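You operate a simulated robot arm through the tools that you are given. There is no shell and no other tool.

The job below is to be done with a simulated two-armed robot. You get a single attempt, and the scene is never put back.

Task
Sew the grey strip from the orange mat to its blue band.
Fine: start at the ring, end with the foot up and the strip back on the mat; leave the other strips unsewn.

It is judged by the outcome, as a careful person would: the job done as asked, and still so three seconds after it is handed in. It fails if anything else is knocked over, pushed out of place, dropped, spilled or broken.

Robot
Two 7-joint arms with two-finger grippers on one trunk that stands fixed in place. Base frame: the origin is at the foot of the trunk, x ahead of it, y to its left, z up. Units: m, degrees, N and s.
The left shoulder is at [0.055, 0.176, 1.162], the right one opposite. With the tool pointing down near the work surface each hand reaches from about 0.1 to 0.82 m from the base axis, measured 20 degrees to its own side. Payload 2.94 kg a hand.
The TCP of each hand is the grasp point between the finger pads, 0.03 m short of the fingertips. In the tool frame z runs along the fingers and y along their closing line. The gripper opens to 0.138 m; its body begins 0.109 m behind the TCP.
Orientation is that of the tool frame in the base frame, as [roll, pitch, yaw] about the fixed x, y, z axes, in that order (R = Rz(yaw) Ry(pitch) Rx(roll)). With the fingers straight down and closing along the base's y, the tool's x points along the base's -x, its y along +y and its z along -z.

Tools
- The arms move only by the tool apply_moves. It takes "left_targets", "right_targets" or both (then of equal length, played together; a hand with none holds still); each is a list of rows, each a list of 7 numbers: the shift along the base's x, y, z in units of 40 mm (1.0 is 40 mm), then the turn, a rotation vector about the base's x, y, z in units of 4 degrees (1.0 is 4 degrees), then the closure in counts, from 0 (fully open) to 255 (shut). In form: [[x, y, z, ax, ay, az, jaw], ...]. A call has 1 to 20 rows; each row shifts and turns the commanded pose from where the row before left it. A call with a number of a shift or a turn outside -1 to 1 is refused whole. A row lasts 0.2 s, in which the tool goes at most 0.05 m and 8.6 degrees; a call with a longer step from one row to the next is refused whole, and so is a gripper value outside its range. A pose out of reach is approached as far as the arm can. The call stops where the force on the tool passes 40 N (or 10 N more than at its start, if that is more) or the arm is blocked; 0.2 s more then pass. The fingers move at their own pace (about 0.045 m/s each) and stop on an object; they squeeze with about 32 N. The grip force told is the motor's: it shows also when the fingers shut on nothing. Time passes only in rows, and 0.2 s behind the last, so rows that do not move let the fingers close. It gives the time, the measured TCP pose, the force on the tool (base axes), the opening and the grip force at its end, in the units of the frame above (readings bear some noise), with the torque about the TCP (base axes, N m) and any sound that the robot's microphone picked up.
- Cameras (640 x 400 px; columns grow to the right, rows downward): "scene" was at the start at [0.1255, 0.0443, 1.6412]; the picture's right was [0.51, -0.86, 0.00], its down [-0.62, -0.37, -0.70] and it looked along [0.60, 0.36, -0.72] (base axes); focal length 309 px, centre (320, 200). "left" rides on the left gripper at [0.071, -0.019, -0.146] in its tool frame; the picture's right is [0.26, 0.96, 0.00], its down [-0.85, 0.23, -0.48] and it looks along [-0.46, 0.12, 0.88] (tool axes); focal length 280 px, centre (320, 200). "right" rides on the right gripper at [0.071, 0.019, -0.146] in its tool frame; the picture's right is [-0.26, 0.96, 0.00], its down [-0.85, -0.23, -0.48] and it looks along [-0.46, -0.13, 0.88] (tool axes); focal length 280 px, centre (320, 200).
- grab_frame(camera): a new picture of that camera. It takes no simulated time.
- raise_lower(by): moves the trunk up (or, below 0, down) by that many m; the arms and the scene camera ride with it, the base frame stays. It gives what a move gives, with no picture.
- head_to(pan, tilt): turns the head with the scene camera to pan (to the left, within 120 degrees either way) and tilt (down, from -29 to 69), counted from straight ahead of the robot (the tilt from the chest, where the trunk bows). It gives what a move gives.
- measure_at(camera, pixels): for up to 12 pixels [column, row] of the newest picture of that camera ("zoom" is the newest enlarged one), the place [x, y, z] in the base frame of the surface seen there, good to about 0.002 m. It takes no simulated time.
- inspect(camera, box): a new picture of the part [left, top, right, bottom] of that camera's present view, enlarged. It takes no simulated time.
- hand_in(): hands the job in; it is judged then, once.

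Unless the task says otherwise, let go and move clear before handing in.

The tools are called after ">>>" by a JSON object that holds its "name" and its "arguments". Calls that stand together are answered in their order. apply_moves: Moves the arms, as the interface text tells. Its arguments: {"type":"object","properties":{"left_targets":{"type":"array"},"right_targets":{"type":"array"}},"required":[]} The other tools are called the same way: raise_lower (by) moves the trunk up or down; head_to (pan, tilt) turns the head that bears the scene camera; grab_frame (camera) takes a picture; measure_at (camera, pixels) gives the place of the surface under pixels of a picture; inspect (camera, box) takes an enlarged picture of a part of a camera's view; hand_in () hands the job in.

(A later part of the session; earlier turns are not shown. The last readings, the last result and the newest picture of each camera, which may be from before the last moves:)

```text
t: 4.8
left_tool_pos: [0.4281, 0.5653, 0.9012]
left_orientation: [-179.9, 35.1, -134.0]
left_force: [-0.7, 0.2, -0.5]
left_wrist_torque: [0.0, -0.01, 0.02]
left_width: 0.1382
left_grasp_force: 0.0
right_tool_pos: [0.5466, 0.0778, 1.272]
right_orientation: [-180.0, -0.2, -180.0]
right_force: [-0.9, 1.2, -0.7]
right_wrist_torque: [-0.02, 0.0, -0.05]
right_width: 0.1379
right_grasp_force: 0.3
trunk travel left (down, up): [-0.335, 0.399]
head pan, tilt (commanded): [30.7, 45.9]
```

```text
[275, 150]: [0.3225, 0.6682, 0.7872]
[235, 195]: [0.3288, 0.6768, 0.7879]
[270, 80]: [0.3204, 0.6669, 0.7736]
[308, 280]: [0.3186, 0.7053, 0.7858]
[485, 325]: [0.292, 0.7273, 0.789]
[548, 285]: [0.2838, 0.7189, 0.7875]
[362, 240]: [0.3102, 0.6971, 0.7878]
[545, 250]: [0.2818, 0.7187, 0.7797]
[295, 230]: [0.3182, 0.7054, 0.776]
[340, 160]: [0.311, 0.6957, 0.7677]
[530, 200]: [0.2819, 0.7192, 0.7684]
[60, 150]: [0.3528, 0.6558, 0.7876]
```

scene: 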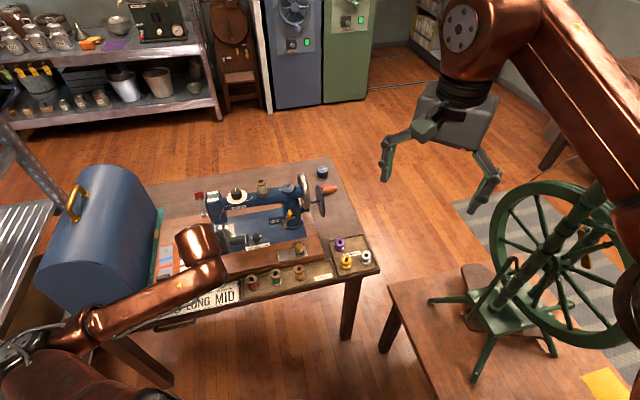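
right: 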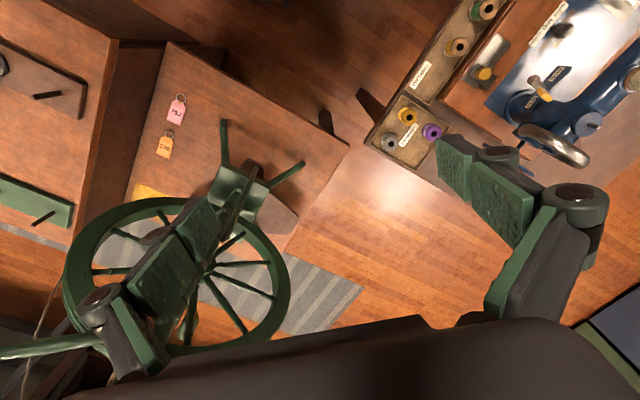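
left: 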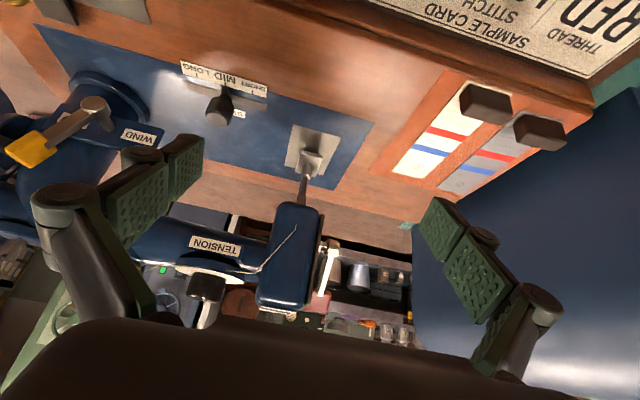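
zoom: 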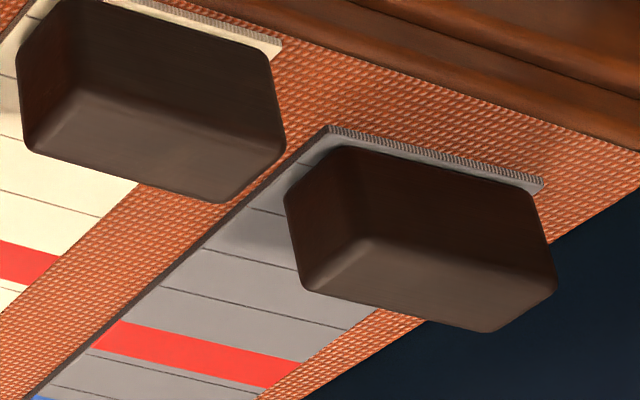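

Block gap to the white block is ≈27 mm and the grey block is about 38×14 mm at (0.3005, 0.7125). I'll straighten the left hand, partly close it, and move it high above the grey block with a 3° yaw match.

>>> {"name": "apply_moves", "arguments": {"left_targets": [[-0.1, 0.1, 0.5, -0.629, 0.612, 0, 160], [-0.343, 0.397, 0.08, -0.629, 0.612, 0, 160], [-0.343, 0.397, 0.08, -0.629, 0.612, 0, 160], [-0.343, 0.397, 0.08, -0.629, 0.612, 0, 160], [-0.343, 0.397, 0.08, -0.629, 0.612, 0, 160], [-0.343, 0.397, 0.08, -0.629, 0.612, 0, 160], [-0.343, 0.397, 0.08, -0.629, 0.612, 0, 160], [-0.343, 0.397, 0.08, -0.629, 0.612, 0, 160], [-0.343, 0.397, 0.08, -0.629, 0.612, 0, 160], [-0.343, 0.397, 0.08, -0.629, 0.612, 0, 160], [0, 0, 0, 0, 0, 0.8, 160], [0, 0, 0, 0, 0, 0, 160]]}}

>>> {"name": "grab_frame", "arguments": {"camera": "left"}}

>>> {"name": "grab_frame", "arguments": {"camera": "scene"}}

```text
t: 7.4
left_tool_pos: [0.3006, 0.7148, 0.9491]
left_orientation: [180.0, -0.2, -130.9]
left_force: [-0.5, -0.3, -0.5]
left_wrist_torque: [0.02, -0.04, 0.03]
left_width: 0.0517
left_grasp_force: 0.0
right_tool_pos: [0.5449, 0.0788, 1.2733]
right_orientation: [-179.9, -0.1, -179.9]
right_force: [0.2, 0.6, 0.4]
right_wrist_torque: [-0.01, 0.0, 0.0]
right_width: 0.1377
right_grasp_force: 0.0
trunk travel left (down, up): [-0.335, 0.399]
head pan, tilt (commanded): [30.7, 45.9]
```

```text
taken
```

left: 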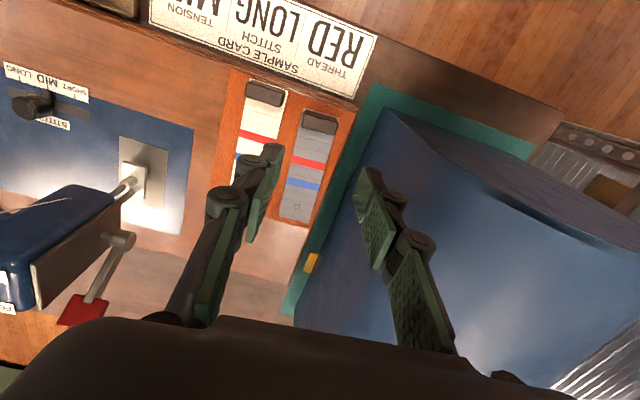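

```text
taken
```

scene: 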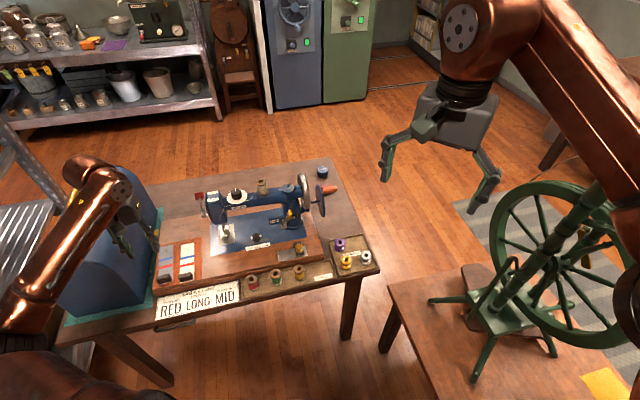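

The hand is above with 52 mm opening; the grey block appears at (319,122) in the left picture. I'll measure it from this overhead view to centre accurately.

>>> {"name": "inspect", "arguments": {"camera": "left", "box": [230, 70, 360, 230]}}

>>> {"name": "inspect", "arguments": {"camera": "left", "box": [280, 95, 360, 145]}}

>>> {"name": "measure_at", "arguments": {"camera": "zoom", "pixels": [[320, 200], [200, 175], [190, 240], [430, 220], [415, 290], [310, 250], [310, 150], [185, 280], [420, 330], [200, 140], [450, 200], [100, 200]]}}

```text
2.50 times, centred on (295, 150) of left
```

zoom: 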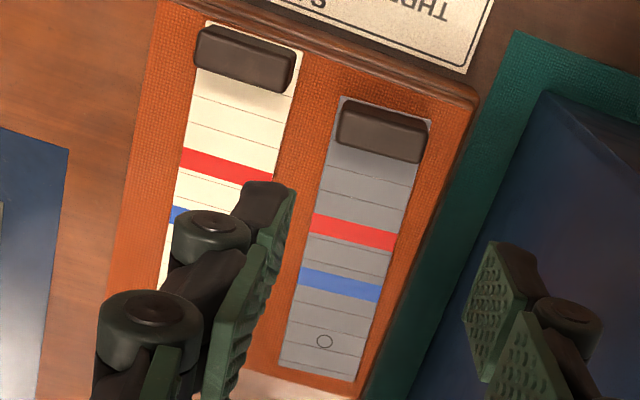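

```text
8.00 times, centred on (320, 120) of left
```

zoom: 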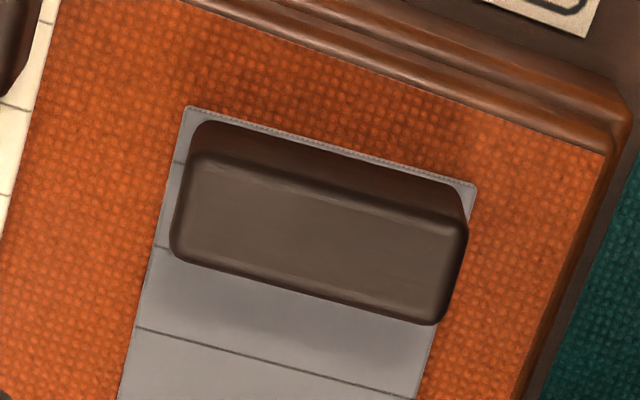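

```text
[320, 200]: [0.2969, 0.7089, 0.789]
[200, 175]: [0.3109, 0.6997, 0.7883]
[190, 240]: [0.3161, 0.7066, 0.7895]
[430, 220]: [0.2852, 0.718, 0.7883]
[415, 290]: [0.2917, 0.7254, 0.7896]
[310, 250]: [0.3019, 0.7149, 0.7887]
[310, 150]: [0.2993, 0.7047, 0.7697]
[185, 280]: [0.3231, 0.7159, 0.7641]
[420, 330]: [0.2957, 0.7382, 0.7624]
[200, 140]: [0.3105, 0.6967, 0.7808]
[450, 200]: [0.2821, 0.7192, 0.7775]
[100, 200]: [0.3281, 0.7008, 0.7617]
```

The block centre measures (0.3005, 0.713) with yaw matching well. I'll shift 2 mm and descend so the fingertips straddle the block just above the strip.

>>> {"name": "apply_moves", "arguments": {"left_targets": [[0, -0.055, -1, 0, 0, 0, 160], [0, 0, -1, 0, 0, 0, 160], [0, 0, -0.6, 0, 0, 0, 160], [0, 0, -0.4, 0, 0, 0, 160], [0, 0, -0.4, 0, 0, 0, 160], [0, 0, -0.35, 0, 0, 0, 160]]}}

>>> {"name": "grab_frame", "arguments": {"camera": "left"}}

>>> {"name": "inspect", "arguments": {"camera": "scene", "box": [100, 200, 240, 310]}}

```text
t: 8.8
left_tool_pos: [0.3007, 0.7124, 0.7983]
left_orientation: [-179.9, -0.2, -130.9]
left_force: [0.2, -1.0, 0.9]
left_wrist_torque: [0.01, -0.01, 0.03]
left_width: 0.0515
left_grasp_force: 0.1
right_tool_pos: [0.546, 0.0787, 1.272]
right_orientation: [179.9, -0.1, -179.9]
right_force: [0.4, 0.9, 0.1]
right_wrist_torque: [-0.03, -0.02, 0.02]
right_width: 0.1381
right_grasp_force: 0.1
trunk travel left (down, up): [-0.335, 0.399]
head pan, tilt (commanded): [30.7, 45.9]
```

```text
taken
```

left: 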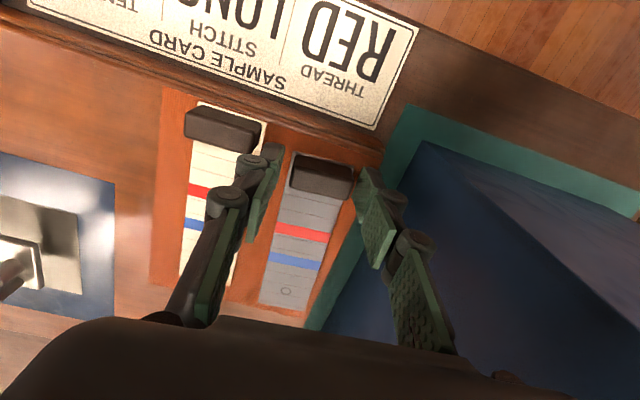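

```text
3.64 times, centred on (170, 255) of scene
```

zoom: 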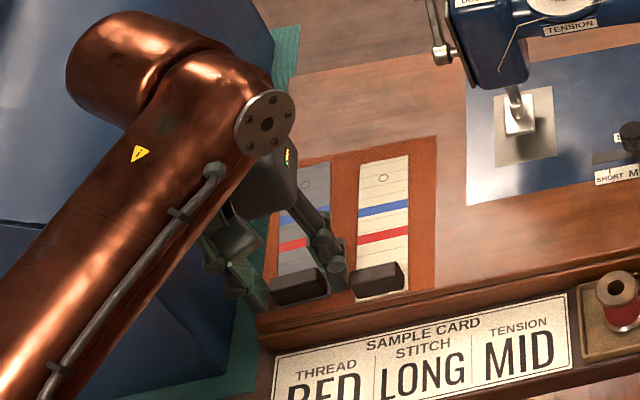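

Fingers straddle the grey block in the left picture ((265,180) and (370,190)). I'll check the clearance to the white block before closing.

>>> {"name": "inspect", "arguments": {"camera": "left", "box": [180, 90, 420, 240]}}

>>> {"name": "inspect", "arguments": {"camera": "scene", "box": [155, 245, 215, 290]}}

```text
2.67 times, centred on (300, 165) of left
```

zoom: 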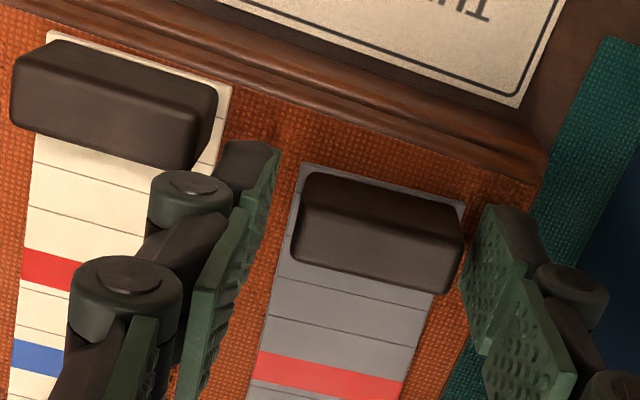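

```text
8.89 times, centred on (185, 268) of scene
```

zoom: 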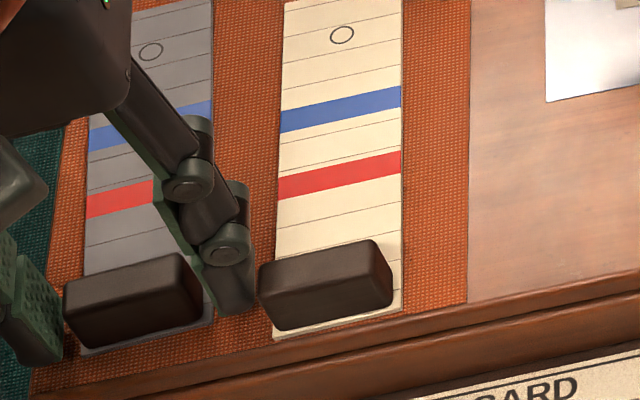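

There's a few mm of clearance on both sides. I'll close on the block.

>>> {"name": "apply_moves", "arguments": {"left_targets": [[0, 0, 0, 0, 0, 0, 200], [0, 0, 0, 0, 0, 0, 255], [0, 0, 0, 0, 0, 0, 255], [0, 0, 0, 0, 0, 0, 255]]}}

>>> {"name": "inspect", "arguments": {"camera": "left", "box": [180, 90, 420, 320]}}

```text
t: 9.8
left_tool_pos: [0.3012, 0.7115, 0.7994]
left_orientation: [-180.0, -0.2, -130.9]
left_force: [0.4, -0.1, -0.1]
left_wrist_torque: [0.04, 0.0, -0.02]
left_width: 0.039
left_grasp_force: 31.4
right_tool_pos: [0.5457, 0.0786, 1.2722]
right_orientation: [180.0, -0.1, -179.9]
right_force: [-0.8, 0.0, -0.2]
right_wrist_torque: [-0.02, -0.02, 0.01]
right_width: 0.1379
right_grasp_force: 0.0
trunk travel left (down, up): [-0.335, 0.399]
head pan, tilt (commanded): [30.7, 45.9]
```

```text
1.74 times, centred on (300, 205) of left
```

zoom: 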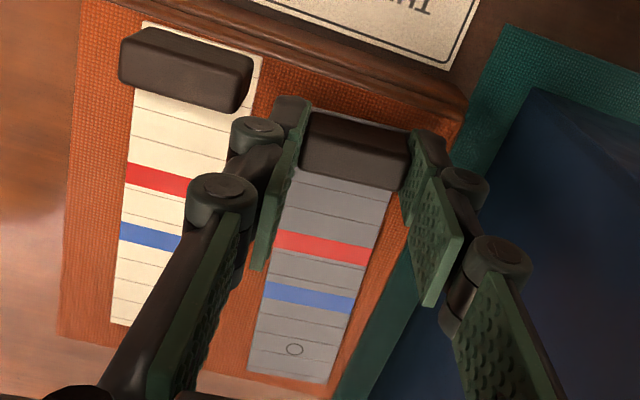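

The block is gripped (39 mm, 31 N). I'll measure ring and bands relative to the hand now, before lifting.

>>> {"name": "measure_at", "arguments": {"camera": "zoom", "pixels": [[294, 349], [310, 297], [322, 248], [250, 372], [330, 384], [265, 290], [353, 303], [295, 352], [292, 346], [318, 270], [290, 364], [303, 322]]}}

>>> {"name": "apply_moves", "arguments": {"left_targets": [[0, 0, 0.2, 0, 0, 0, 255], [0, 0, 0.5, 0, 0, 0, 255], [0, 0, 0.5, 0, 0, 0, 255], [0, 0, 0.3, 0, 0, 0, 255]]}}

>>> {"name": "grab_frame", "arguments": {"camera": "left"}}

>>> {"name": "grab_frame", "arguments": {"camera": "scene"}}

```text
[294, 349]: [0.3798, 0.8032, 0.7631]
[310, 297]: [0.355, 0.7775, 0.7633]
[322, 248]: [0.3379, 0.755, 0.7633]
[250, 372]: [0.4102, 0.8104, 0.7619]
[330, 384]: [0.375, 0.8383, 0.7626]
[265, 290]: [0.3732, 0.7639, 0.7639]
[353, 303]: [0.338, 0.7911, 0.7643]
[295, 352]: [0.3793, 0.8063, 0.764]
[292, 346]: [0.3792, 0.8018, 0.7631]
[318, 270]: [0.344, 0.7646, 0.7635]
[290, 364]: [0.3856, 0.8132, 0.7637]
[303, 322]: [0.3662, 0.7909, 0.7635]
```

```text
t: 10.8
left_tool_pos: [0.3024, 0.7122, 0.8594]
left_orientation: [180.0, -0.3, -130.9]
left_force: [0.7, -0.8, 0.6]
left_wrist_torque: [-0.02, -0.03, -0.03]
left_width: 0.039
left_grasp_force: 32.3
right_tool_pos: [0.5453, 0.0786, 1.2723]
right_orientation: [179.8, -0.1, -179.9]
right_force: [-0.1, 0.7, -0.7]
right_wrist_torque: [0.0, -0.02, -0.04]
right_width: 0.138
right_grasp_force: 0.0
trunk travel left (down, up): [-0.335, 0.399]
head pan, tilt (commanded): [30.7, 45.9]
```

```text
taken
```

left: 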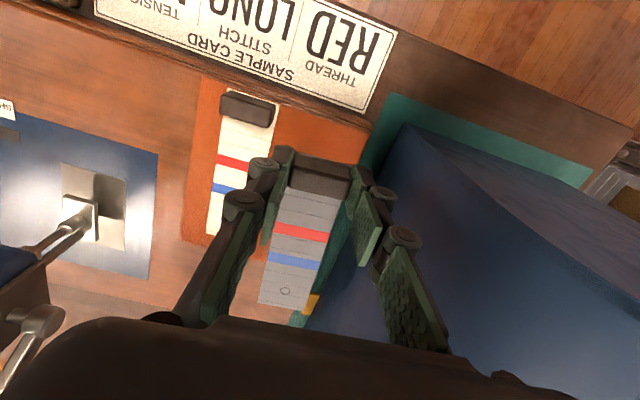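

```text
taken
```

scene: 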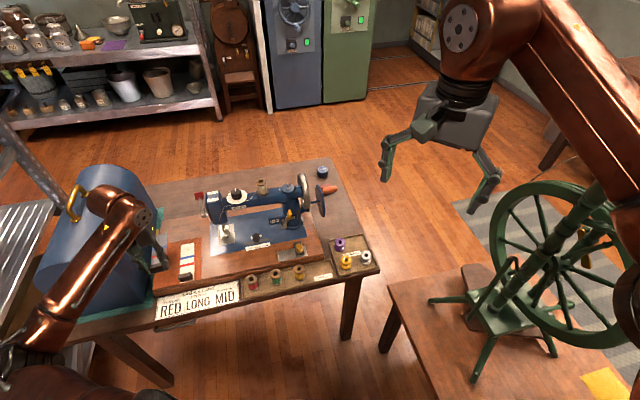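

The strip lifted rigidly with the hand. I'll check that it hangs level and get the ring's offset from the hand.

>>> {"name": "inspect", "arguments": {"camera": "left", "box": [240, 140, 380, 320]}}

>>> {"name": "measure_at", "arguments": {"camera": "left", "pixels": [[285, 291], [294, 260], [301, 232], [261, 301], [305, 306], [268, 255], [320, 265], [304, 205], [274, 233], [328, 240], [320, 178], [283, 300]]}}

```text
2.22 times, centred on (310, 230) of left
```

zoom: 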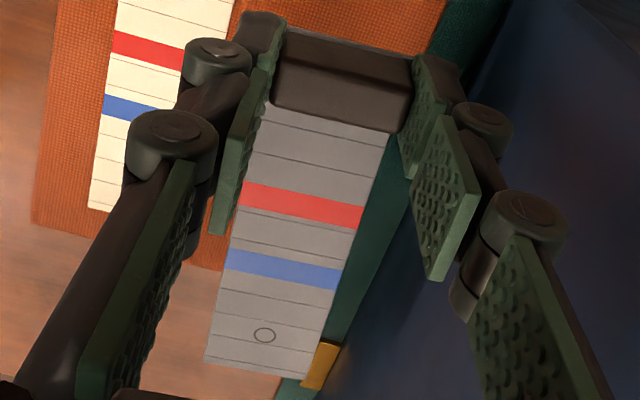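

```text
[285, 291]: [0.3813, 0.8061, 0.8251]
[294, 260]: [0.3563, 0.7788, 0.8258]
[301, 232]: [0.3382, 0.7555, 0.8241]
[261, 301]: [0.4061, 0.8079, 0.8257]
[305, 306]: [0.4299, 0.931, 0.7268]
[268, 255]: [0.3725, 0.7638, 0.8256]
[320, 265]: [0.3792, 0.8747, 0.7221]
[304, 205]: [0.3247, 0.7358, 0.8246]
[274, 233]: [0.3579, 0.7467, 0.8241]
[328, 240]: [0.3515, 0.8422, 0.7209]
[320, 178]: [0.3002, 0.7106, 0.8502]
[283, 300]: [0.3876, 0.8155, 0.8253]
```

The strip is level (z≈0.825 along it) and the ring is 122 mm ahead of the TCP. I'll carry it over the white strip toward the foot's left side at this height, turning -4° to line up with the machine.

>>> {"name": "apply_moves", "arguments": {"left_targets": [[0.517, -0.402, 0, 0, 0, -0.2, 255], [0.517, -0.402, 0, 0, 0, -0.2, 255], [0.517, -0.402, 0, 0, 0, -0.2, 255], [0.517, -0.402, 0, 0, 0, -0.2, 255], [0.517, -0.402, 0, 0, 0, -0.2, 255], [0, 0, 0, 0, 0, 0, 255]]}}

>>> {"name": "grab_frame", "arguments": {"camera": "left"}}

>>> {"name": "inspect", "arguments": {"camera": "scene", "box": [140, 180, 300, 300]}}

```text
t: 12.2
left_tool_pos: [0.405, 0.6326, 0.8614]
left_orientation: [-180.0, -0.2, -134.9]
left_force: [-0.4, 0.2, 0.0]
left_wrist_torque: [-0.01, -0.02, -0.01]
left_width: 0.0387
left_grasp_force: 32.3
right_tool_pos: [0.5468, 0.0797, 1.2721]
right_orientation: [180.0, 0.1, -179.8]
right_force: [0.1, -0.6, -0.1]
right_wrist_torque: [-0.01, -0.02, 0.02]
right_width: 0.1378
right_grasp_force: 0.0
trunk travel left (down, up): [-0.335, 0.399]
head pan, tilt (commanded): [30.7, 45.9]
```

```text
taken
```

left: 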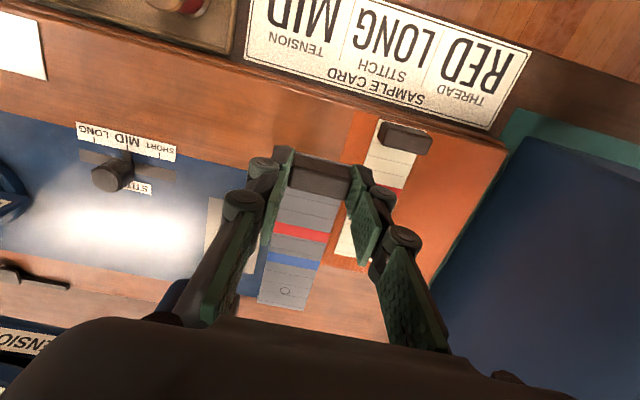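

```text
3.33 times, centred on (220, 240) of scene
```

zoom: 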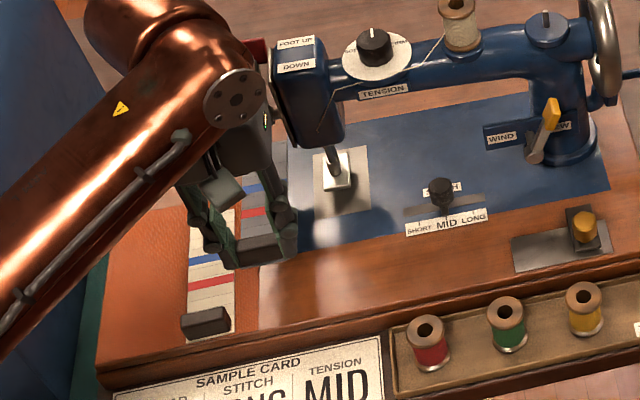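

The strip is left of the needle plate now, at TCP z 0.861. I'll lower it to just above bed level so it can slide sideways under the raised foot.

>>> {"name": "apply_moves", "arguments": {"left_targets": [[0, 0, -0.5, 0, 0, 0, 255], [0, 0, -0.5, 0, 0, 0, 255], [0, 0, -0.4, 0, 0, 0, 255], [0, 0, 0, 0, 0, 0, 255]]}}

>>> {"name": "grab_frame", "arguments": {"camera": "left"}}

>>> {"name": "inspect", "arguments": {"camera": "scene", "box": [180, 200, 260, 260]}}

```text
t: 13.2
left_tool_pos: [0.4047, 0.6338, 0.8018]
left_orientation: [180.0, -0.2, -134.9]
left_force: [-0.3, -0.3, -0.4]
left_wrist_torque: [-0.02, 0.01, 0.0]
left_width: 0.0386
left_grasp_force: 32.6
right_tool_pos: [0.5454, 0.0789, 1.2729]
right_orientation: [-180.0, -0.2, -179.9]
right_force: [0.0, 0.5, -0.9]
right_wrist_torque: [0.0, 0.02, 0.0]
right_width: 0.1379
right_grasp_force: 0.1
trunk travel left (down, up): [-0.335, 0.399]
head pan, tilt (commanded): [30.7, 45.9]
```

```text
taken
```

left: 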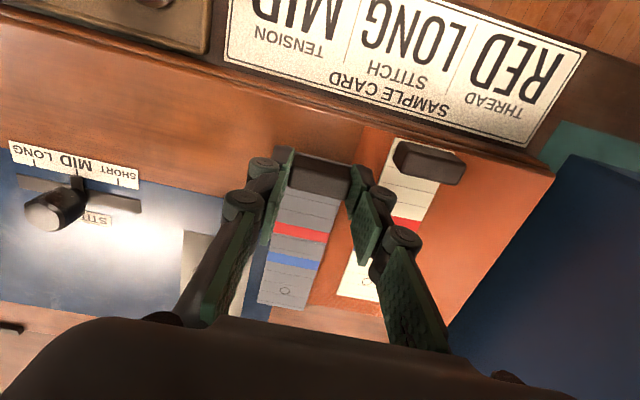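

```text
6.67 times, centred on (220, 230) of scene
```

zoom: 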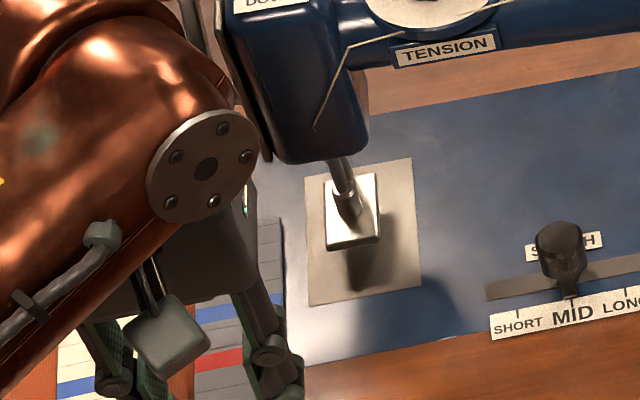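

Now I measure the ring and strip edges again at this pose to compute the final slide.

>>> {"name": "inspect", "arguments": {"camera": "left", "box": [245, 220, 335, 320]}}

>>> {"name": "measure_at", "arguments": {"camera": "zoom", "pixels": [[302, 284], [338, 160], [355, 55], [197, 325], [390, 355], [248, 140], [428, 180], [300, 290], [302, 278], [293, 340], [320, 220], [360, 25]]}}

```text
4.00 times, centred on (290, 270) of left
```

zoom: 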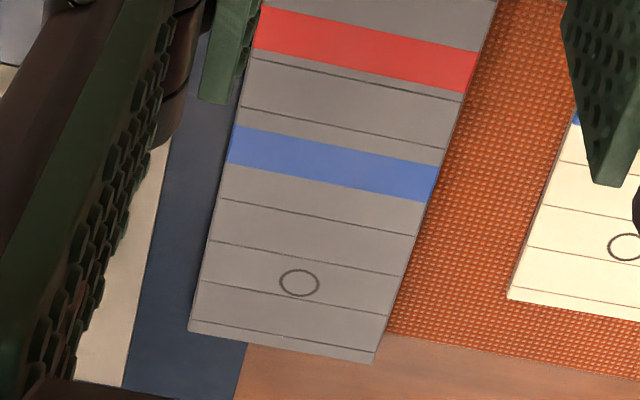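

```text
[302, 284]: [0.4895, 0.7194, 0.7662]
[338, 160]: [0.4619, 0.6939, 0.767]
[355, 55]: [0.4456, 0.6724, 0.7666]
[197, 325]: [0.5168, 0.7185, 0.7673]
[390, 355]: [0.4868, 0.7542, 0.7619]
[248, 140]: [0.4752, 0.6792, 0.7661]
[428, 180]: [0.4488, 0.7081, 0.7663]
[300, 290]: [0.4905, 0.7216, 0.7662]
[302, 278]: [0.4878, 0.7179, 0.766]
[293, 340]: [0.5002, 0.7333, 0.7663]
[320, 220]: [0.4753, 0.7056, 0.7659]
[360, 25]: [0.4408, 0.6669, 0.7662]
```

The ring is at (0.489, 0.719), so the needed slide to the needle is (+0.045, −0.044). I'll slide slowly under the foot.

>>> {"name": "apply_moves", "arguments": {"left_targets": [[0.224, -0.218, 0, 0, 0, 0, 255], [0.224, -0.218, 0, 0, 0, 0, 255], [0.224, -0.218, 0, 0, 0, 0, 255], [0.224, -0.218, 0, 0, 0, 0, 255], [0.224, -0.218, 0, 0, 0, 0, 255], [0, 0, 0, 0, 0, 0, 255]]}}

>>> {"name": "grab_frame", "arguments": {"camera": "left"}}

>>> {"name": "inspect", "arguments": {"camera": "scene", "box": [180, 200, 260, 260]}}

```text
t: 14.6
left_tool_pos: [0.45, 0.5895, 0.8026]
left_orientation: [179.9, -0.2, -135.0]
left_force: [0.4, 0.0, -0.7]
left_wrist_torque: [-0.01, 0.02, -0.02]
left_width: 0.0389
left_grasp_force: 32.2
right_tool_pos: [0.5457, 0.0799, 1.2712]
right_orientation: [-180.0, -0.1, -179.9]
right_force: [-0.6, 0.1, -0.2]
right_wrist_torque: [0.0, -0.03, -0.02]
right_width: 0.138
right_grasp_force: 0.0
trunk travel left (down, up): [-0.335, 0.399]
head pan, tilt (commanded): [30.7, 45.9]
```

```text
taken
```

left: 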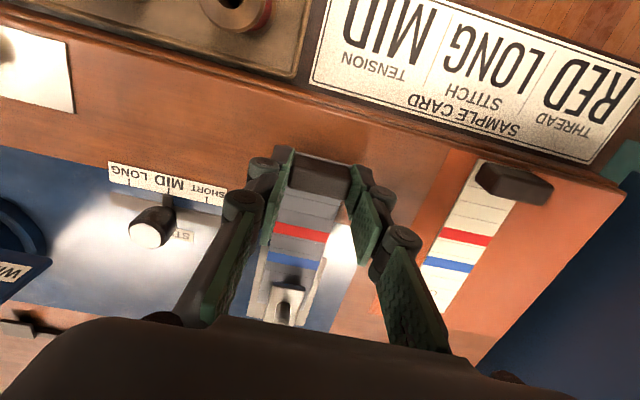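

```text
6.67 times, centred on (220, 230) of scene
```

zoom: 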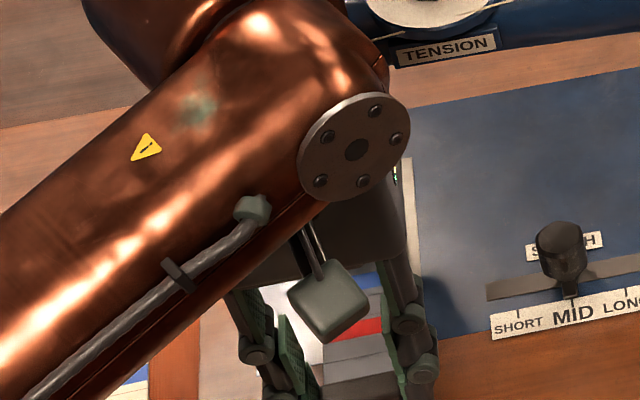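

The strip is under the foot, at (288,300) in the left picture, with no forces. I'll zoom in to check ring alignment with the foot.

>>> {"name": "inspect", "arguments": {"camera": "left", "box": [235, 215, 345, 330]}}

>>> {"name": "measure_at", "arguments": {"camera": "zoom", "pixels": [[310, 160], [330, 70], [255, 150], [395, 175], [300, 215], [270, 208], [335, 222], [235, 240], [370, 255], [310, 135], [305, 180], [220, 300]]}}

```text
3.48 times, centred on (290, 272) of left
```

zoom: 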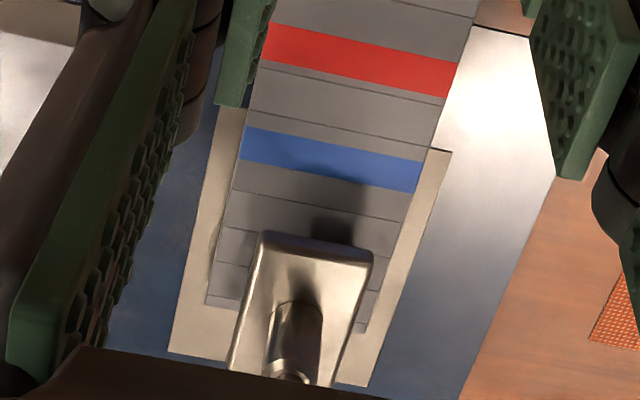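

```text
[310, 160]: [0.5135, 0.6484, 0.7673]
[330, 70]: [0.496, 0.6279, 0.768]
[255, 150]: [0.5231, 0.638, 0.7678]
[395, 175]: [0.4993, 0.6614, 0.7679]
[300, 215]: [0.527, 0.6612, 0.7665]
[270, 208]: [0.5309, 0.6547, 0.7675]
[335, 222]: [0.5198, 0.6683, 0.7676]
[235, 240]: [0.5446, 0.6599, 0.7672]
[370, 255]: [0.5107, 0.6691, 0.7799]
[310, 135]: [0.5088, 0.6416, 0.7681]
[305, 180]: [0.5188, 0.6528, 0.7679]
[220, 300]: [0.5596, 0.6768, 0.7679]
```

The strip is centred laterally under the foot and the blue band is ~34–36 mm in front of the needle, so the ring is at the needle. I'll lower the last few mm and release.

>>> {"name": "apply_moves", "arguments": {"left_targets": [[0, 0, -0.06, 0, 0, 0, 255], [0, 0, -0.05, 0, 0, 0, 255], [0, 0, 0, 0, 0, 0, 255]]}}

>>> {"name": "inspect", "arguments": {"camera": "left", "box": [235, 215, 345, 330]}}

>>> {"name": "measure_at", "arguments": {"camera": "zoom", "pixels": [[328, 162], [350, 65], [255, 150], [405, 175], [310, 185], [240, 220], [225, 280], [370, 10]]}}

```text
t: 15.4
left_tool_pos: [0.4504, 0.5887, 0.7997]
left_orientation: [-180.0, 0.0, -134.9]
left_force: [0.2, -0.7, 4.4]
left_wrist_torque: [0.0, 0.02, 0.0]
left_width: 0.0386
left_grasp_force: 32.2
right_tool_pos: [0.5458, 0.0789, 1.2732]
right_orientation: [-180.0, -0.1, -179.9]
right_force: [0.0, 0.4, 0.8]
right_wrist_torque: [-0.02, 0.02, 0.0]
right_width: 0.1381
right_grasp_force: 0.1
trunk travel left (down, up): [-0.335, 0.399]
head pan, tilt (commanded): [30.7, 45.9]
```

```text
3.48 times, centred on (290, 272) of left
```

zoom: 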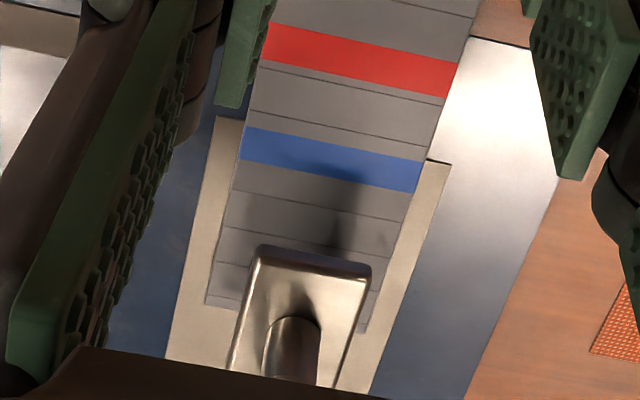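

```text
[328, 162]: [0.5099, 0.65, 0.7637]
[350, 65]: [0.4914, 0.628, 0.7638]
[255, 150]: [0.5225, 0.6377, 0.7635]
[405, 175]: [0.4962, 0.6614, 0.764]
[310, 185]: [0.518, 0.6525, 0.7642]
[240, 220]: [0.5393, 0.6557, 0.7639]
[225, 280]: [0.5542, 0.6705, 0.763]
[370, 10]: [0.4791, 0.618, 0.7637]
```

Strip is down (4.4 N contact, top z 0.764) and still aligned. I'll open the fingers and lift away.

>>> {"name": "apply_moves", "arguments": {"left_targets": [[0, 0, 0, 0, 0, 0, 180], [0, 0, 0, 0, 0, 0, 120], [0, 0, 0, 0, 0, 0, 120], [0, 0, 0, 0, 0, 0, 120], [0, 0, 0.5, 0, 0, 0, 120], [0, 0, 1, 0, 0, 0, 120]]}}

>>> {"name": "grab_frame", "arguments": {"camera": "left"}}

>>> {"name": "grab_frame", "arguments": {"camera": "scene"}}

```text
t: 16.8
left_tool_pos: [0.4493, 0.5873, 0.8587]
left_orientation: [179.9, -0.2, -134.9]
left_force: [0.4, -0.3, -1.3]
left_wrist_torque: [0.01, 0.01, 0.04]
left_width: 0.0731
left_grasp_force: 0.0
right_tool_pos: [0.5455, 0.0791, 1.2731]
right_orientation: [-180.0, 0.0, -179.8]
right_force: [-0.1, -0.3, 0.2]
right_wrist_torque: [0.04, 0.0, -0.02]
right_width: 0.1381
right_grasp_force: 0.1
trunk travel left (down, up): [-0.335, 0.399]
head pan, tilt (commanded): [30.7, 45.9]
```

```text
taken
```

left: 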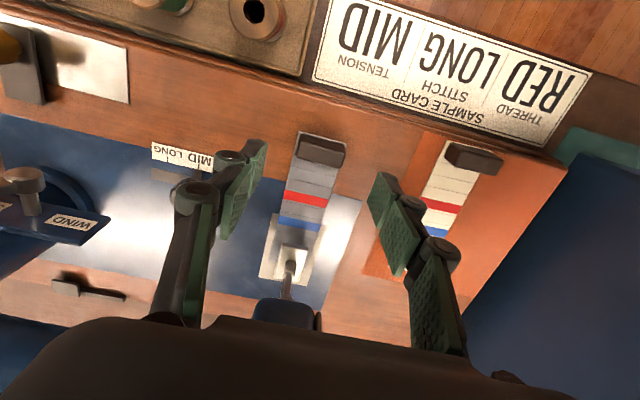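

```text
taken
```

scene: 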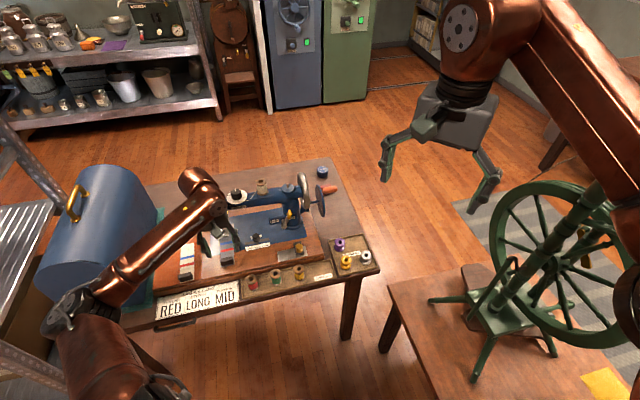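

The strip stays put under the foot. Next is the presser lever: I'll raise the left hand and back it off to measure the lever properly.

>>> {"name": "apply_moves", "arguments": {"left_targets": [[0, 0, 1, 0, 0, 0, 120], [0, 0, 1, 0, 0, 0, 120], [-0.3, 0.1, 1, 0, 0, 0, 120], [-0.5, 0.2, 1, 0, 0, 0, 120], [-0.5, 0.2, 1, 0, 0, 0, 120]]}}

>>> {"name": "grab_frame", "arguments": {"camera": "left"}}

>>> {"name": "grab_frame", "arguments": {"camera": "scene"}}

```text
t: 18.0
left_tool_pos: [0.3988, 0.6086, 1.0579]
left_orientation: [-179.9, -0.3, -135.0]
left_force: [0.1, -0.3, 0.6]
left_wrist_torque: [0.0, -0.04, 0.02]
left_width: 0.073
left_grasp_force: 0.0
right_tool_pos: [0.5444, 0.077, 1.2726]
right_orientation: [180.0, -0.1, -179.9]
right_force: [-0.8, -0.8, -0.6]
right_wrist_torque: [0.04, -0.01, -0.04]
right_width: 0.1381
right_grasp_force: 0.0
trunk travel left (down, up): [-0.335, 0.399]
head pan, tilt (commanded): [30.7, 45.9]
```

```text
taken
```

left: 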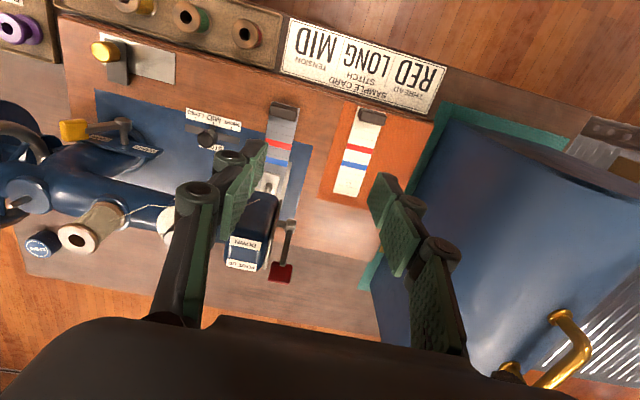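

```text
taken
```

scene: 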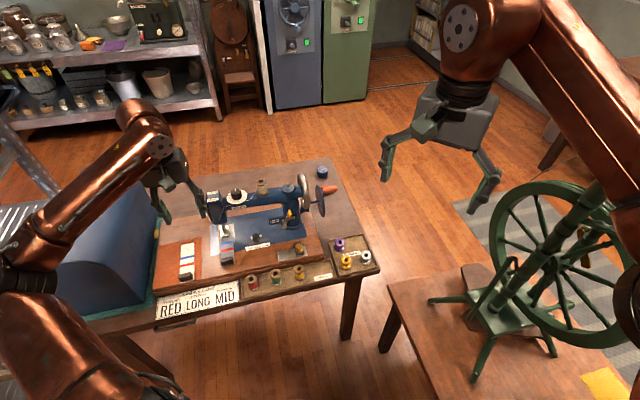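

The lever shows at (280,265) in the left picture, strip under the foot at (282,165). I'll zoom and measure the lever, tab and head sides.

>>> {"name": "inspect", "arguments": {"camera": "left", "box": [220, 180, 320, 290]}}

>>> {"name": "measure_at", "arguments": {"camera": "zoom", "pixels": [[360, 325], [345, 345], [400, 350], [405, 315], [350, 310], [385, 260], [385, 180], [310, 230], [230, 225], [240, 300], [320, 280], [370, 165]]}}

>>> {"name": "inspect", "arguments": {"camera": "scene", "box": [195, 175, 255, 275]}}

```text
3.64 times, centred on (270, 235) of left
```

zoom: 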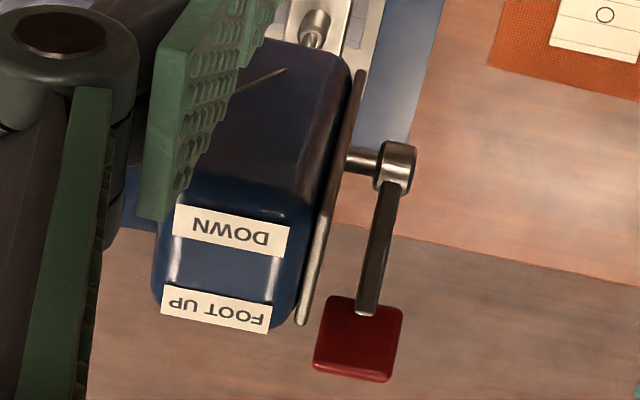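

```text
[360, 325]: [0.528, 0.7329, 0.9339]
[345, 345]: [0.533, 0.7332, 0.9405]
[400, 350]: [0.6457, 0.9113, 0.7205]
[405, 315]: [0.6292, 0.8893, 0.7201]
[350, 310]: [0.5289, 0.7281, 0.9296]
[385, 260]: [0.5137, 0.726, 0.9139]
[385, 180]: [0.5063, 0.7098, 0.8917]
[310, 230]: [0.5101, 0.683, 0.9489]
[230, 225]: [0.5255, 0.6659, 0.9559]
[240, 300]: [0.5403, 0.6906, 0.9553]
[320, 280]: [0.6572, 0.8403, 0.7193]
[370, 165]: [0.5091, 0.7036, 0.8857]
```

```text
4.00 times, centred on (225, 225) of scene
```

zoom: 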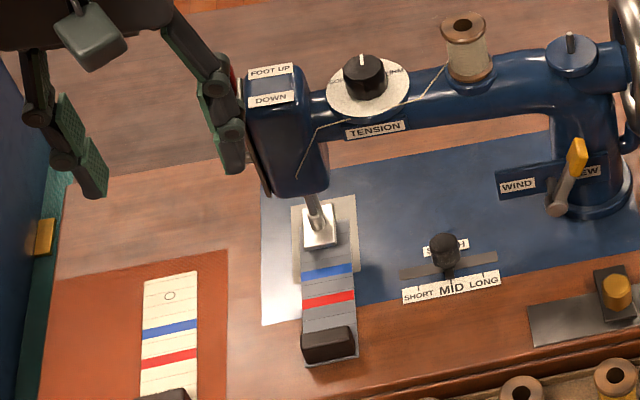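

The lever's pivot is near v=0.859, z=0.884 and its tab near v=0.898, z=0.94, leaning back = FOOT UP. I'll close the hand, tilt it 20°, and pass at z≈1.03 to a spot behind the tab so I can pull it forward to DOWN.

>>> {"name": "apply_moves", "arguments": {"left_targets": [[0, 0, 0, 0.592, -0.586, 0, 255], [0, 0, 0, 0.592, -0.586, 0, 255], [0.64, 0.667, -0.15, 0.592, -0.586, 0, 255], [0.64, 0.667, -0.15, 0.592, -0.586, 0, 255], [0.64, 0.667, -0.1, 0.592, -0.586, 0, 255], [0.64, 0.667, -0.1, 0.592, -0.586, 0, 255], [0.64, 0.667, -0.1, 0, 0, 0, 255], [0.64, 0.667, -0.1, 0, 0, 0, 255], [0, 0, 0, 0, 0, 0, 255]]}}

>>> {"name": "grab_frame", "arguments": {"camera": "left"}}

>>> {"name": "grab_frame", "arguments": {"camera": "scene"}}

```text
t: 20.0
left_tool_pos: [0.5513, 0.7704, 1.031]
left_orientation: [179.9, 19.9, -135.0]
left_force: [0.3, -0.3, 0.4]
left_wrist_torque: [0.0, -0.03, 0.0]
left_width: 0.0
left_grasp_force: 28.6
right_tool_pos: [0.5453, 0.0786, 1.2738]
right_orientation: [180.0, 0.0, -179.9]
right_force: [-0.5, -0.7, 0.1]
right_wrist_torque: [0.01, -0.03, -0.02]
right_width: 0.1379
right_grasp_force: 0.0
trunk travel left (down, up): [-0.335, 0.399]
head pan, tilt (commanded): [30.7, 45.9]
```

```text
taken
```

left: 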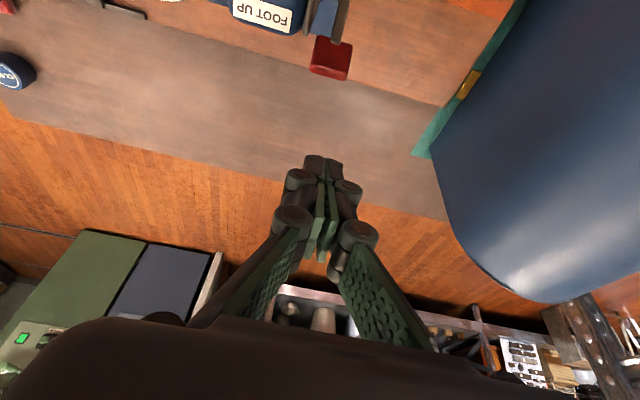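

```text
taken
```

scene: 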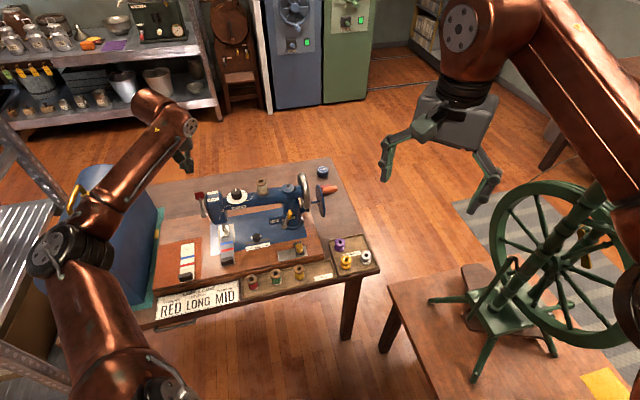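

The hand hovers behind the tab (tab at (332,58) in the left picture). I'll measure the tab from here before descending.

>>> {"name": "inspect", "arguments": {"camera": "left", "box": [280, 0, 380, 90]}}

>>> {"name": "measure_at", "arguments": {"camera": "left", "pixels": [[332, 58], [320, 45], [345, 50], [314, 66], [346, 76], [330, 70], [335, 40], [332, 68], [313, 72], [327, 20], [300, 20], [322, 157]]}}

```text
4.44 times, centred on (330, 45) of left
```

zoom: 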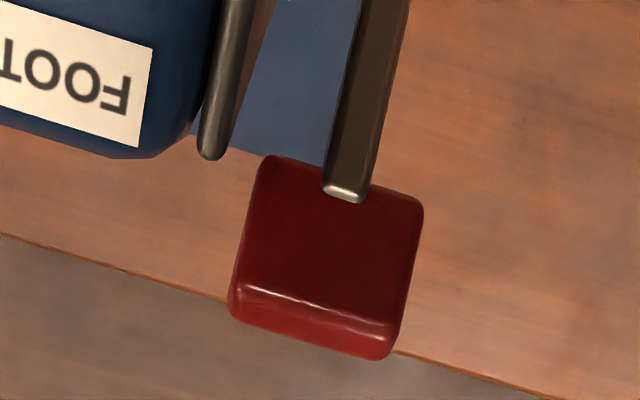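

```text
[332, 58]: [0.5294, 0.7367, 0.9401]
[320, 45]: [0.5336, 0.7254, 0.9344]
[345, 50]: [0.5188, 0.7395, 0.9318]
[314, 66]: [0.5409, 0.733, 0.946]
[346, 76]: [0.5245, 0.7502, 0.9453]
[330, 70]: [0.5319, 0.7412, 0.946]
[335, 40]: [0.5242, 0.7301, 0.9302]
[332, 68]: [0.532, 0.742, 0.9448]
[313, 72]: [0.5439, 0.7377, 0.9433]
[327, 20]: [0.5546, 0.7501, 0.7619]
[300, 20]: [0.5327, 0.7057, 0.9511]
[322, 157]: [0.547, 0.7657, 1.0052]
```

The tab spans u −0.130 to −0.156 and top edge z≈0.946 at v≈0.902. I'll descend straight behind it, then pull gently toward the robot.

>>> {"name": "apply_moves", "arguments": {"left_targets": [[0, 0, -0.6, 0, 0, 0, 255], [0, 0, -0.6, 0, 0, 0, 255], [0, 0, -0.65, 0, 0, 0, 255], [0, 0, 0, 0, 0, 0, 255]]}}

>>> {"name": "grab_frame", "arguments": {"camera": "left"}}

>>> {"name": "inspect", "arguments": {"camera": "scene", "box": [165, 150, 265, 250]}}

```text
t: 21.0
left_tool_pos: [0.5514, 0.7682, 0.9571]
left_orientation: [179.9, 19.9, -135.0]
left_force: [-0.1, 0.0, -0.3]
left_wrist_torque: [-0.02, -0.02, -0.01]
left_width: 0.0
left_grasp_force: 28.1
right_tool_pos: [0.5469, 0.0782, 1.2739]
right_orientation: [-180.0, -0.1, -179.9]
right_force: [0.0, -0.3, -0.2]
right_wrist_torque: [0.02, -0.02, 0.0]
right_width: 0.1382
right_grasp_force: 0.0
trunk travel left (down, up): [-0.335, 0.399]
head pan, tilt (commanded): [30.7, 45.9]
```

```text
taken
```

left: 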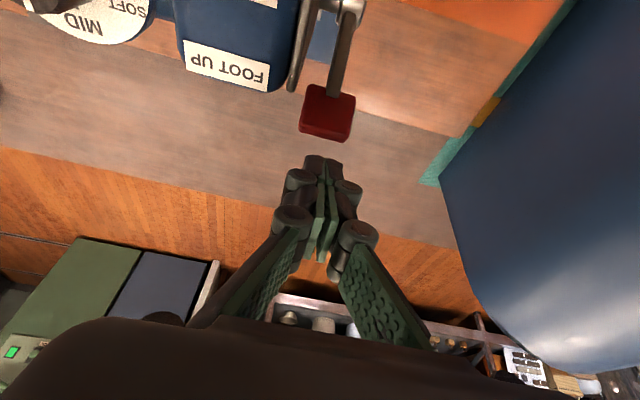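

```text
4.00 times, centred on (215, 200) of scene
```

zoom: 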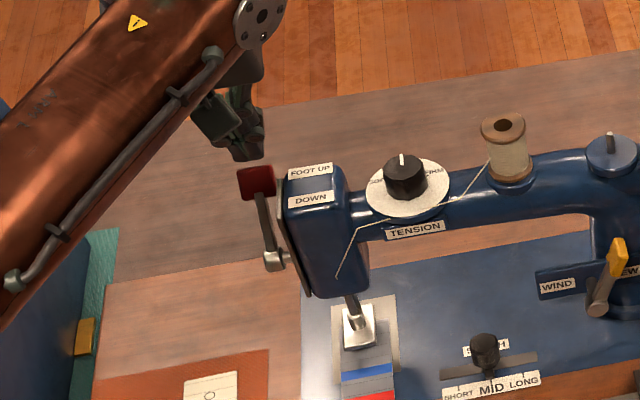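

Fingers are behind the red tab with clearance. I'll pull toward the robot in 8 mm steps and watch the force.

>>> {"name": "apply_moves", "arguments": {"left_targets": [[-0.141, -0.142, 0, 0, 0, 0, 255], [-0.141, -0.142, 0, 0, 0, 0, 255], [-0.141, -0.142, 0, 0, 0, 0, 255], [-0.141, -0.142, 0, 0, 0, 0, 255], [-0.141, -0.142, 0, 0, 0, 0, 255], [-0.141, -0.142, 0, 0, 0, 0, 255]]}}

>>> {"name": "grab_frame", "arguments": {"camera": "left"}}

>>> {"name": "inspect", "arguments": {"camera": "scene", "box": [165, 150, 265, 250]}}

```text
t: 22.4
left_tool_pos: [0.517, 0.735, 0.9566]
left_orientation: [179.9, 19.7, -134.9]
left_force: [-1.1, 0.1, 0.8]
left_wrist_torque: [-0.01, 0.0, -0.01]
left_width: 0.0
left_grasp_force: 28.2
right_tool_pos: [0.5465, 0.0786, 1.2727]
right_orientation: [180.0, -0.1, -179.9]
right_force: [0.1, 0.0, -0.1]
right_wrist_torque: [-0.02, 0.02, -0.01]
right_width: 0.1378
right_grasp_force: 0.1
trunk travel left (down, up): [-0.335, 0.399]
head pan, tilt (commanded): [30.7, 45.9]
```

```text
taken
```

left: 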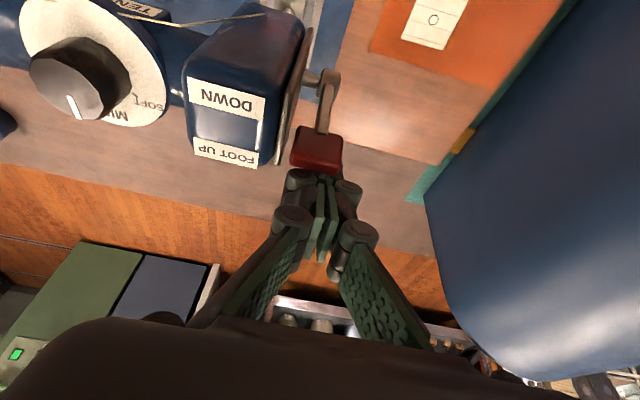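

```text
4.00 times, centred on (215, 200) of scene
```

zoom: 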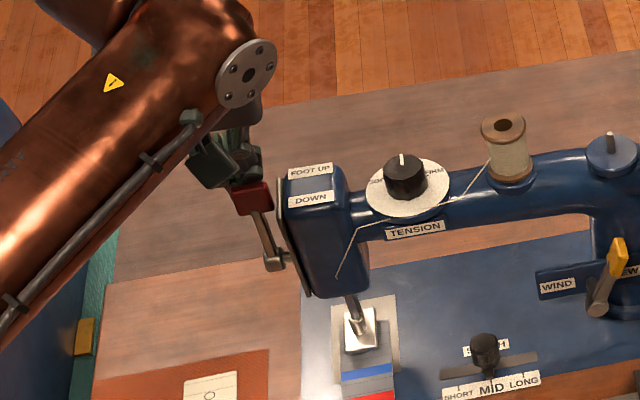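

The tab is moving with little force. I'll keep pulling it forward.

>>> {"name": "apply_moves", "arguments": {"left_targets": [[-0.141, -0.142, 0, 0, 0, 0, 255], [-0.141, -0.142, 0, 0, 0, 0, 255], [-0.141, -0.142, 0, 0, 0, 0, 255], [-0.141, -0.142, 0, 0, 0, 0, 255]]}}

>>> {"name": "grab_frame", "arguments": {"camera": "left"}}

>>> {"name": "inspect", "arguments": {"camera": "scene", "box": [165, 150, 265, 250]}}

```text
t: 23.4
left_tool_pos: [0.4946, 0.7128, 0.9566]
left_orientation: [179.9, 19.7, -134.8]
left_force: [-0.1, 0.1, 0.4]
left_wrist_torque: [0.01, -0.03, 0.02]
left_width: 0.0001
left_grasp_force: 28.2
right_tool_pos: [0.5457, 0.0784, 1.273]
right_orientation: [-180.0, 0.0, -179.9]
right_force: [-0.2, 0.2, -0.3]
right_wrist_torque: [0.0, 0.02, 0.02]
right_width: 0.138
right_grasp_force: 0.1
trunk travel left (down, up): [-0.335, 0.399]
head pan, tilt (commanded): [30.7, 45.9]
```

```text
taken
```

left: 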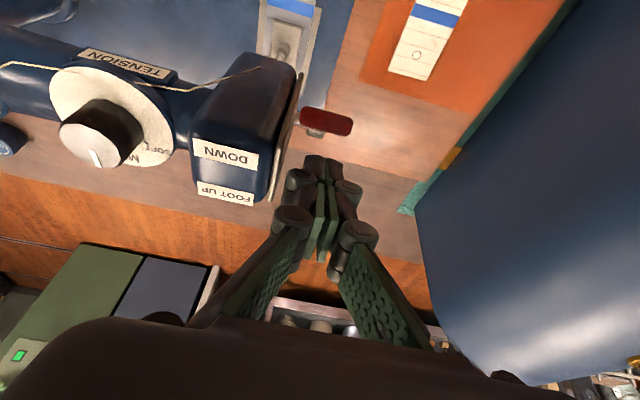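

```text
4.00 times, centred on (215, 200) of scene
```

zoom: 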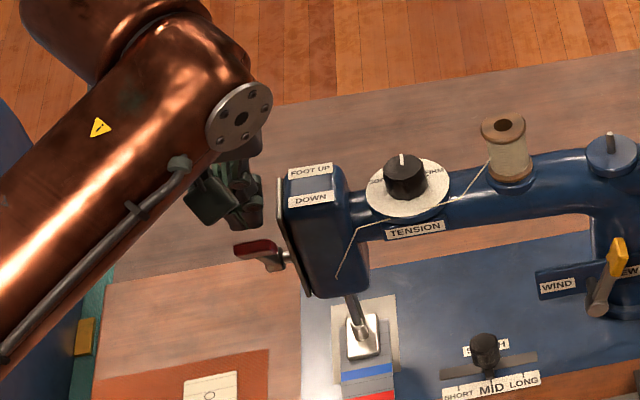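

The lever flipped past the fingers: the tab now points forward (scene zoom (255,248)). I'll check whether the foot is down on the strip.

>>> {"name": "inspect", "arguments": {"camera": "scene", "box": [205, 205, 255, 250]}}

>>> {"name": "measure_at", "arguments": {"camera": "zoom", "pixels": [[255, 255], [290, 235], [270, 300], [255, 165], [300, 350], [330, 300], [250, 330], [310, 270]]}}

>>> {"name": "inspect", "arguments": {"camera": "left", "box": [260, 60, 380, 180]}}

>>> {"name": "measure_at", "arguments": {"camera": "left", "pixels": [[326, 122], [305, 112], [345, 125], [306, 122], [318, 132]]}}

```text
8.89 times, centred on (230, 228) of scene
```

zoom: 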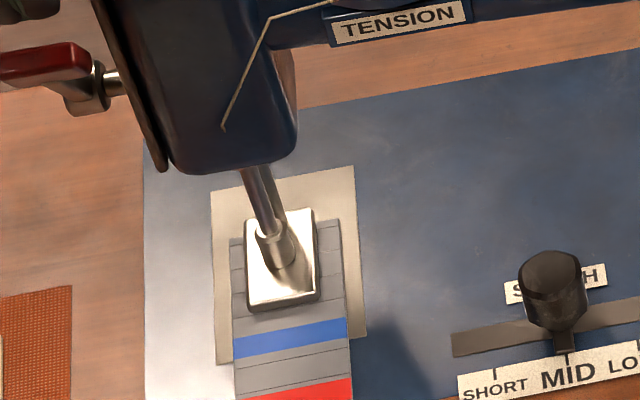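

```text
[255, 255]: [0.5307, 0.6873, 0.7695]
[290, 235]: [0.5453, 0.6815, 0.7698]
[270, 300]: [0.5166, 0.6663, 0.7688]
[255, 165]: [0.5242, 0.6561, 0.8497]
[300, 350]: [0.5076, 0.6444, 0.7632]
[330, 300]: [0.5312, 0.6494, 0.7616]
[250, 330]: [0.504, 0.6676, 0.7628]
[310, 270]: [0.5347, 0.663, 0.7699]
```

```text
3.33 times, centred on (320, 120) of left
```

zoom: 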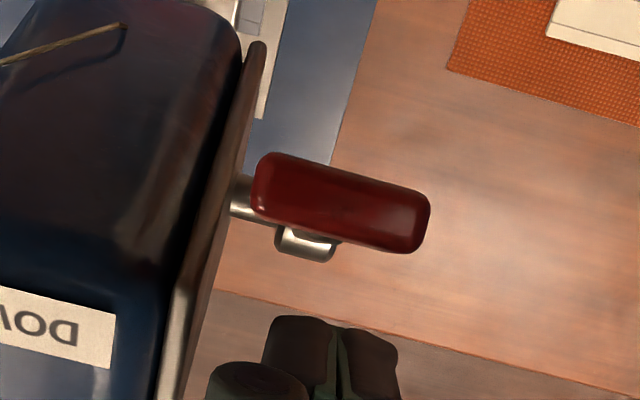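

```text
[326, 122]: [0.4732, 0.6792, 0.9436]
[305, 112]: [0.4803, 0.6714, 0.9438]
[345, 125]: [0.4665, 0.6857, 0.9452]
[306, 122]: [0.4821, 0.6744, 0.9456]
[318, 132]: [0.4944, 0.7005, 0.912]
```

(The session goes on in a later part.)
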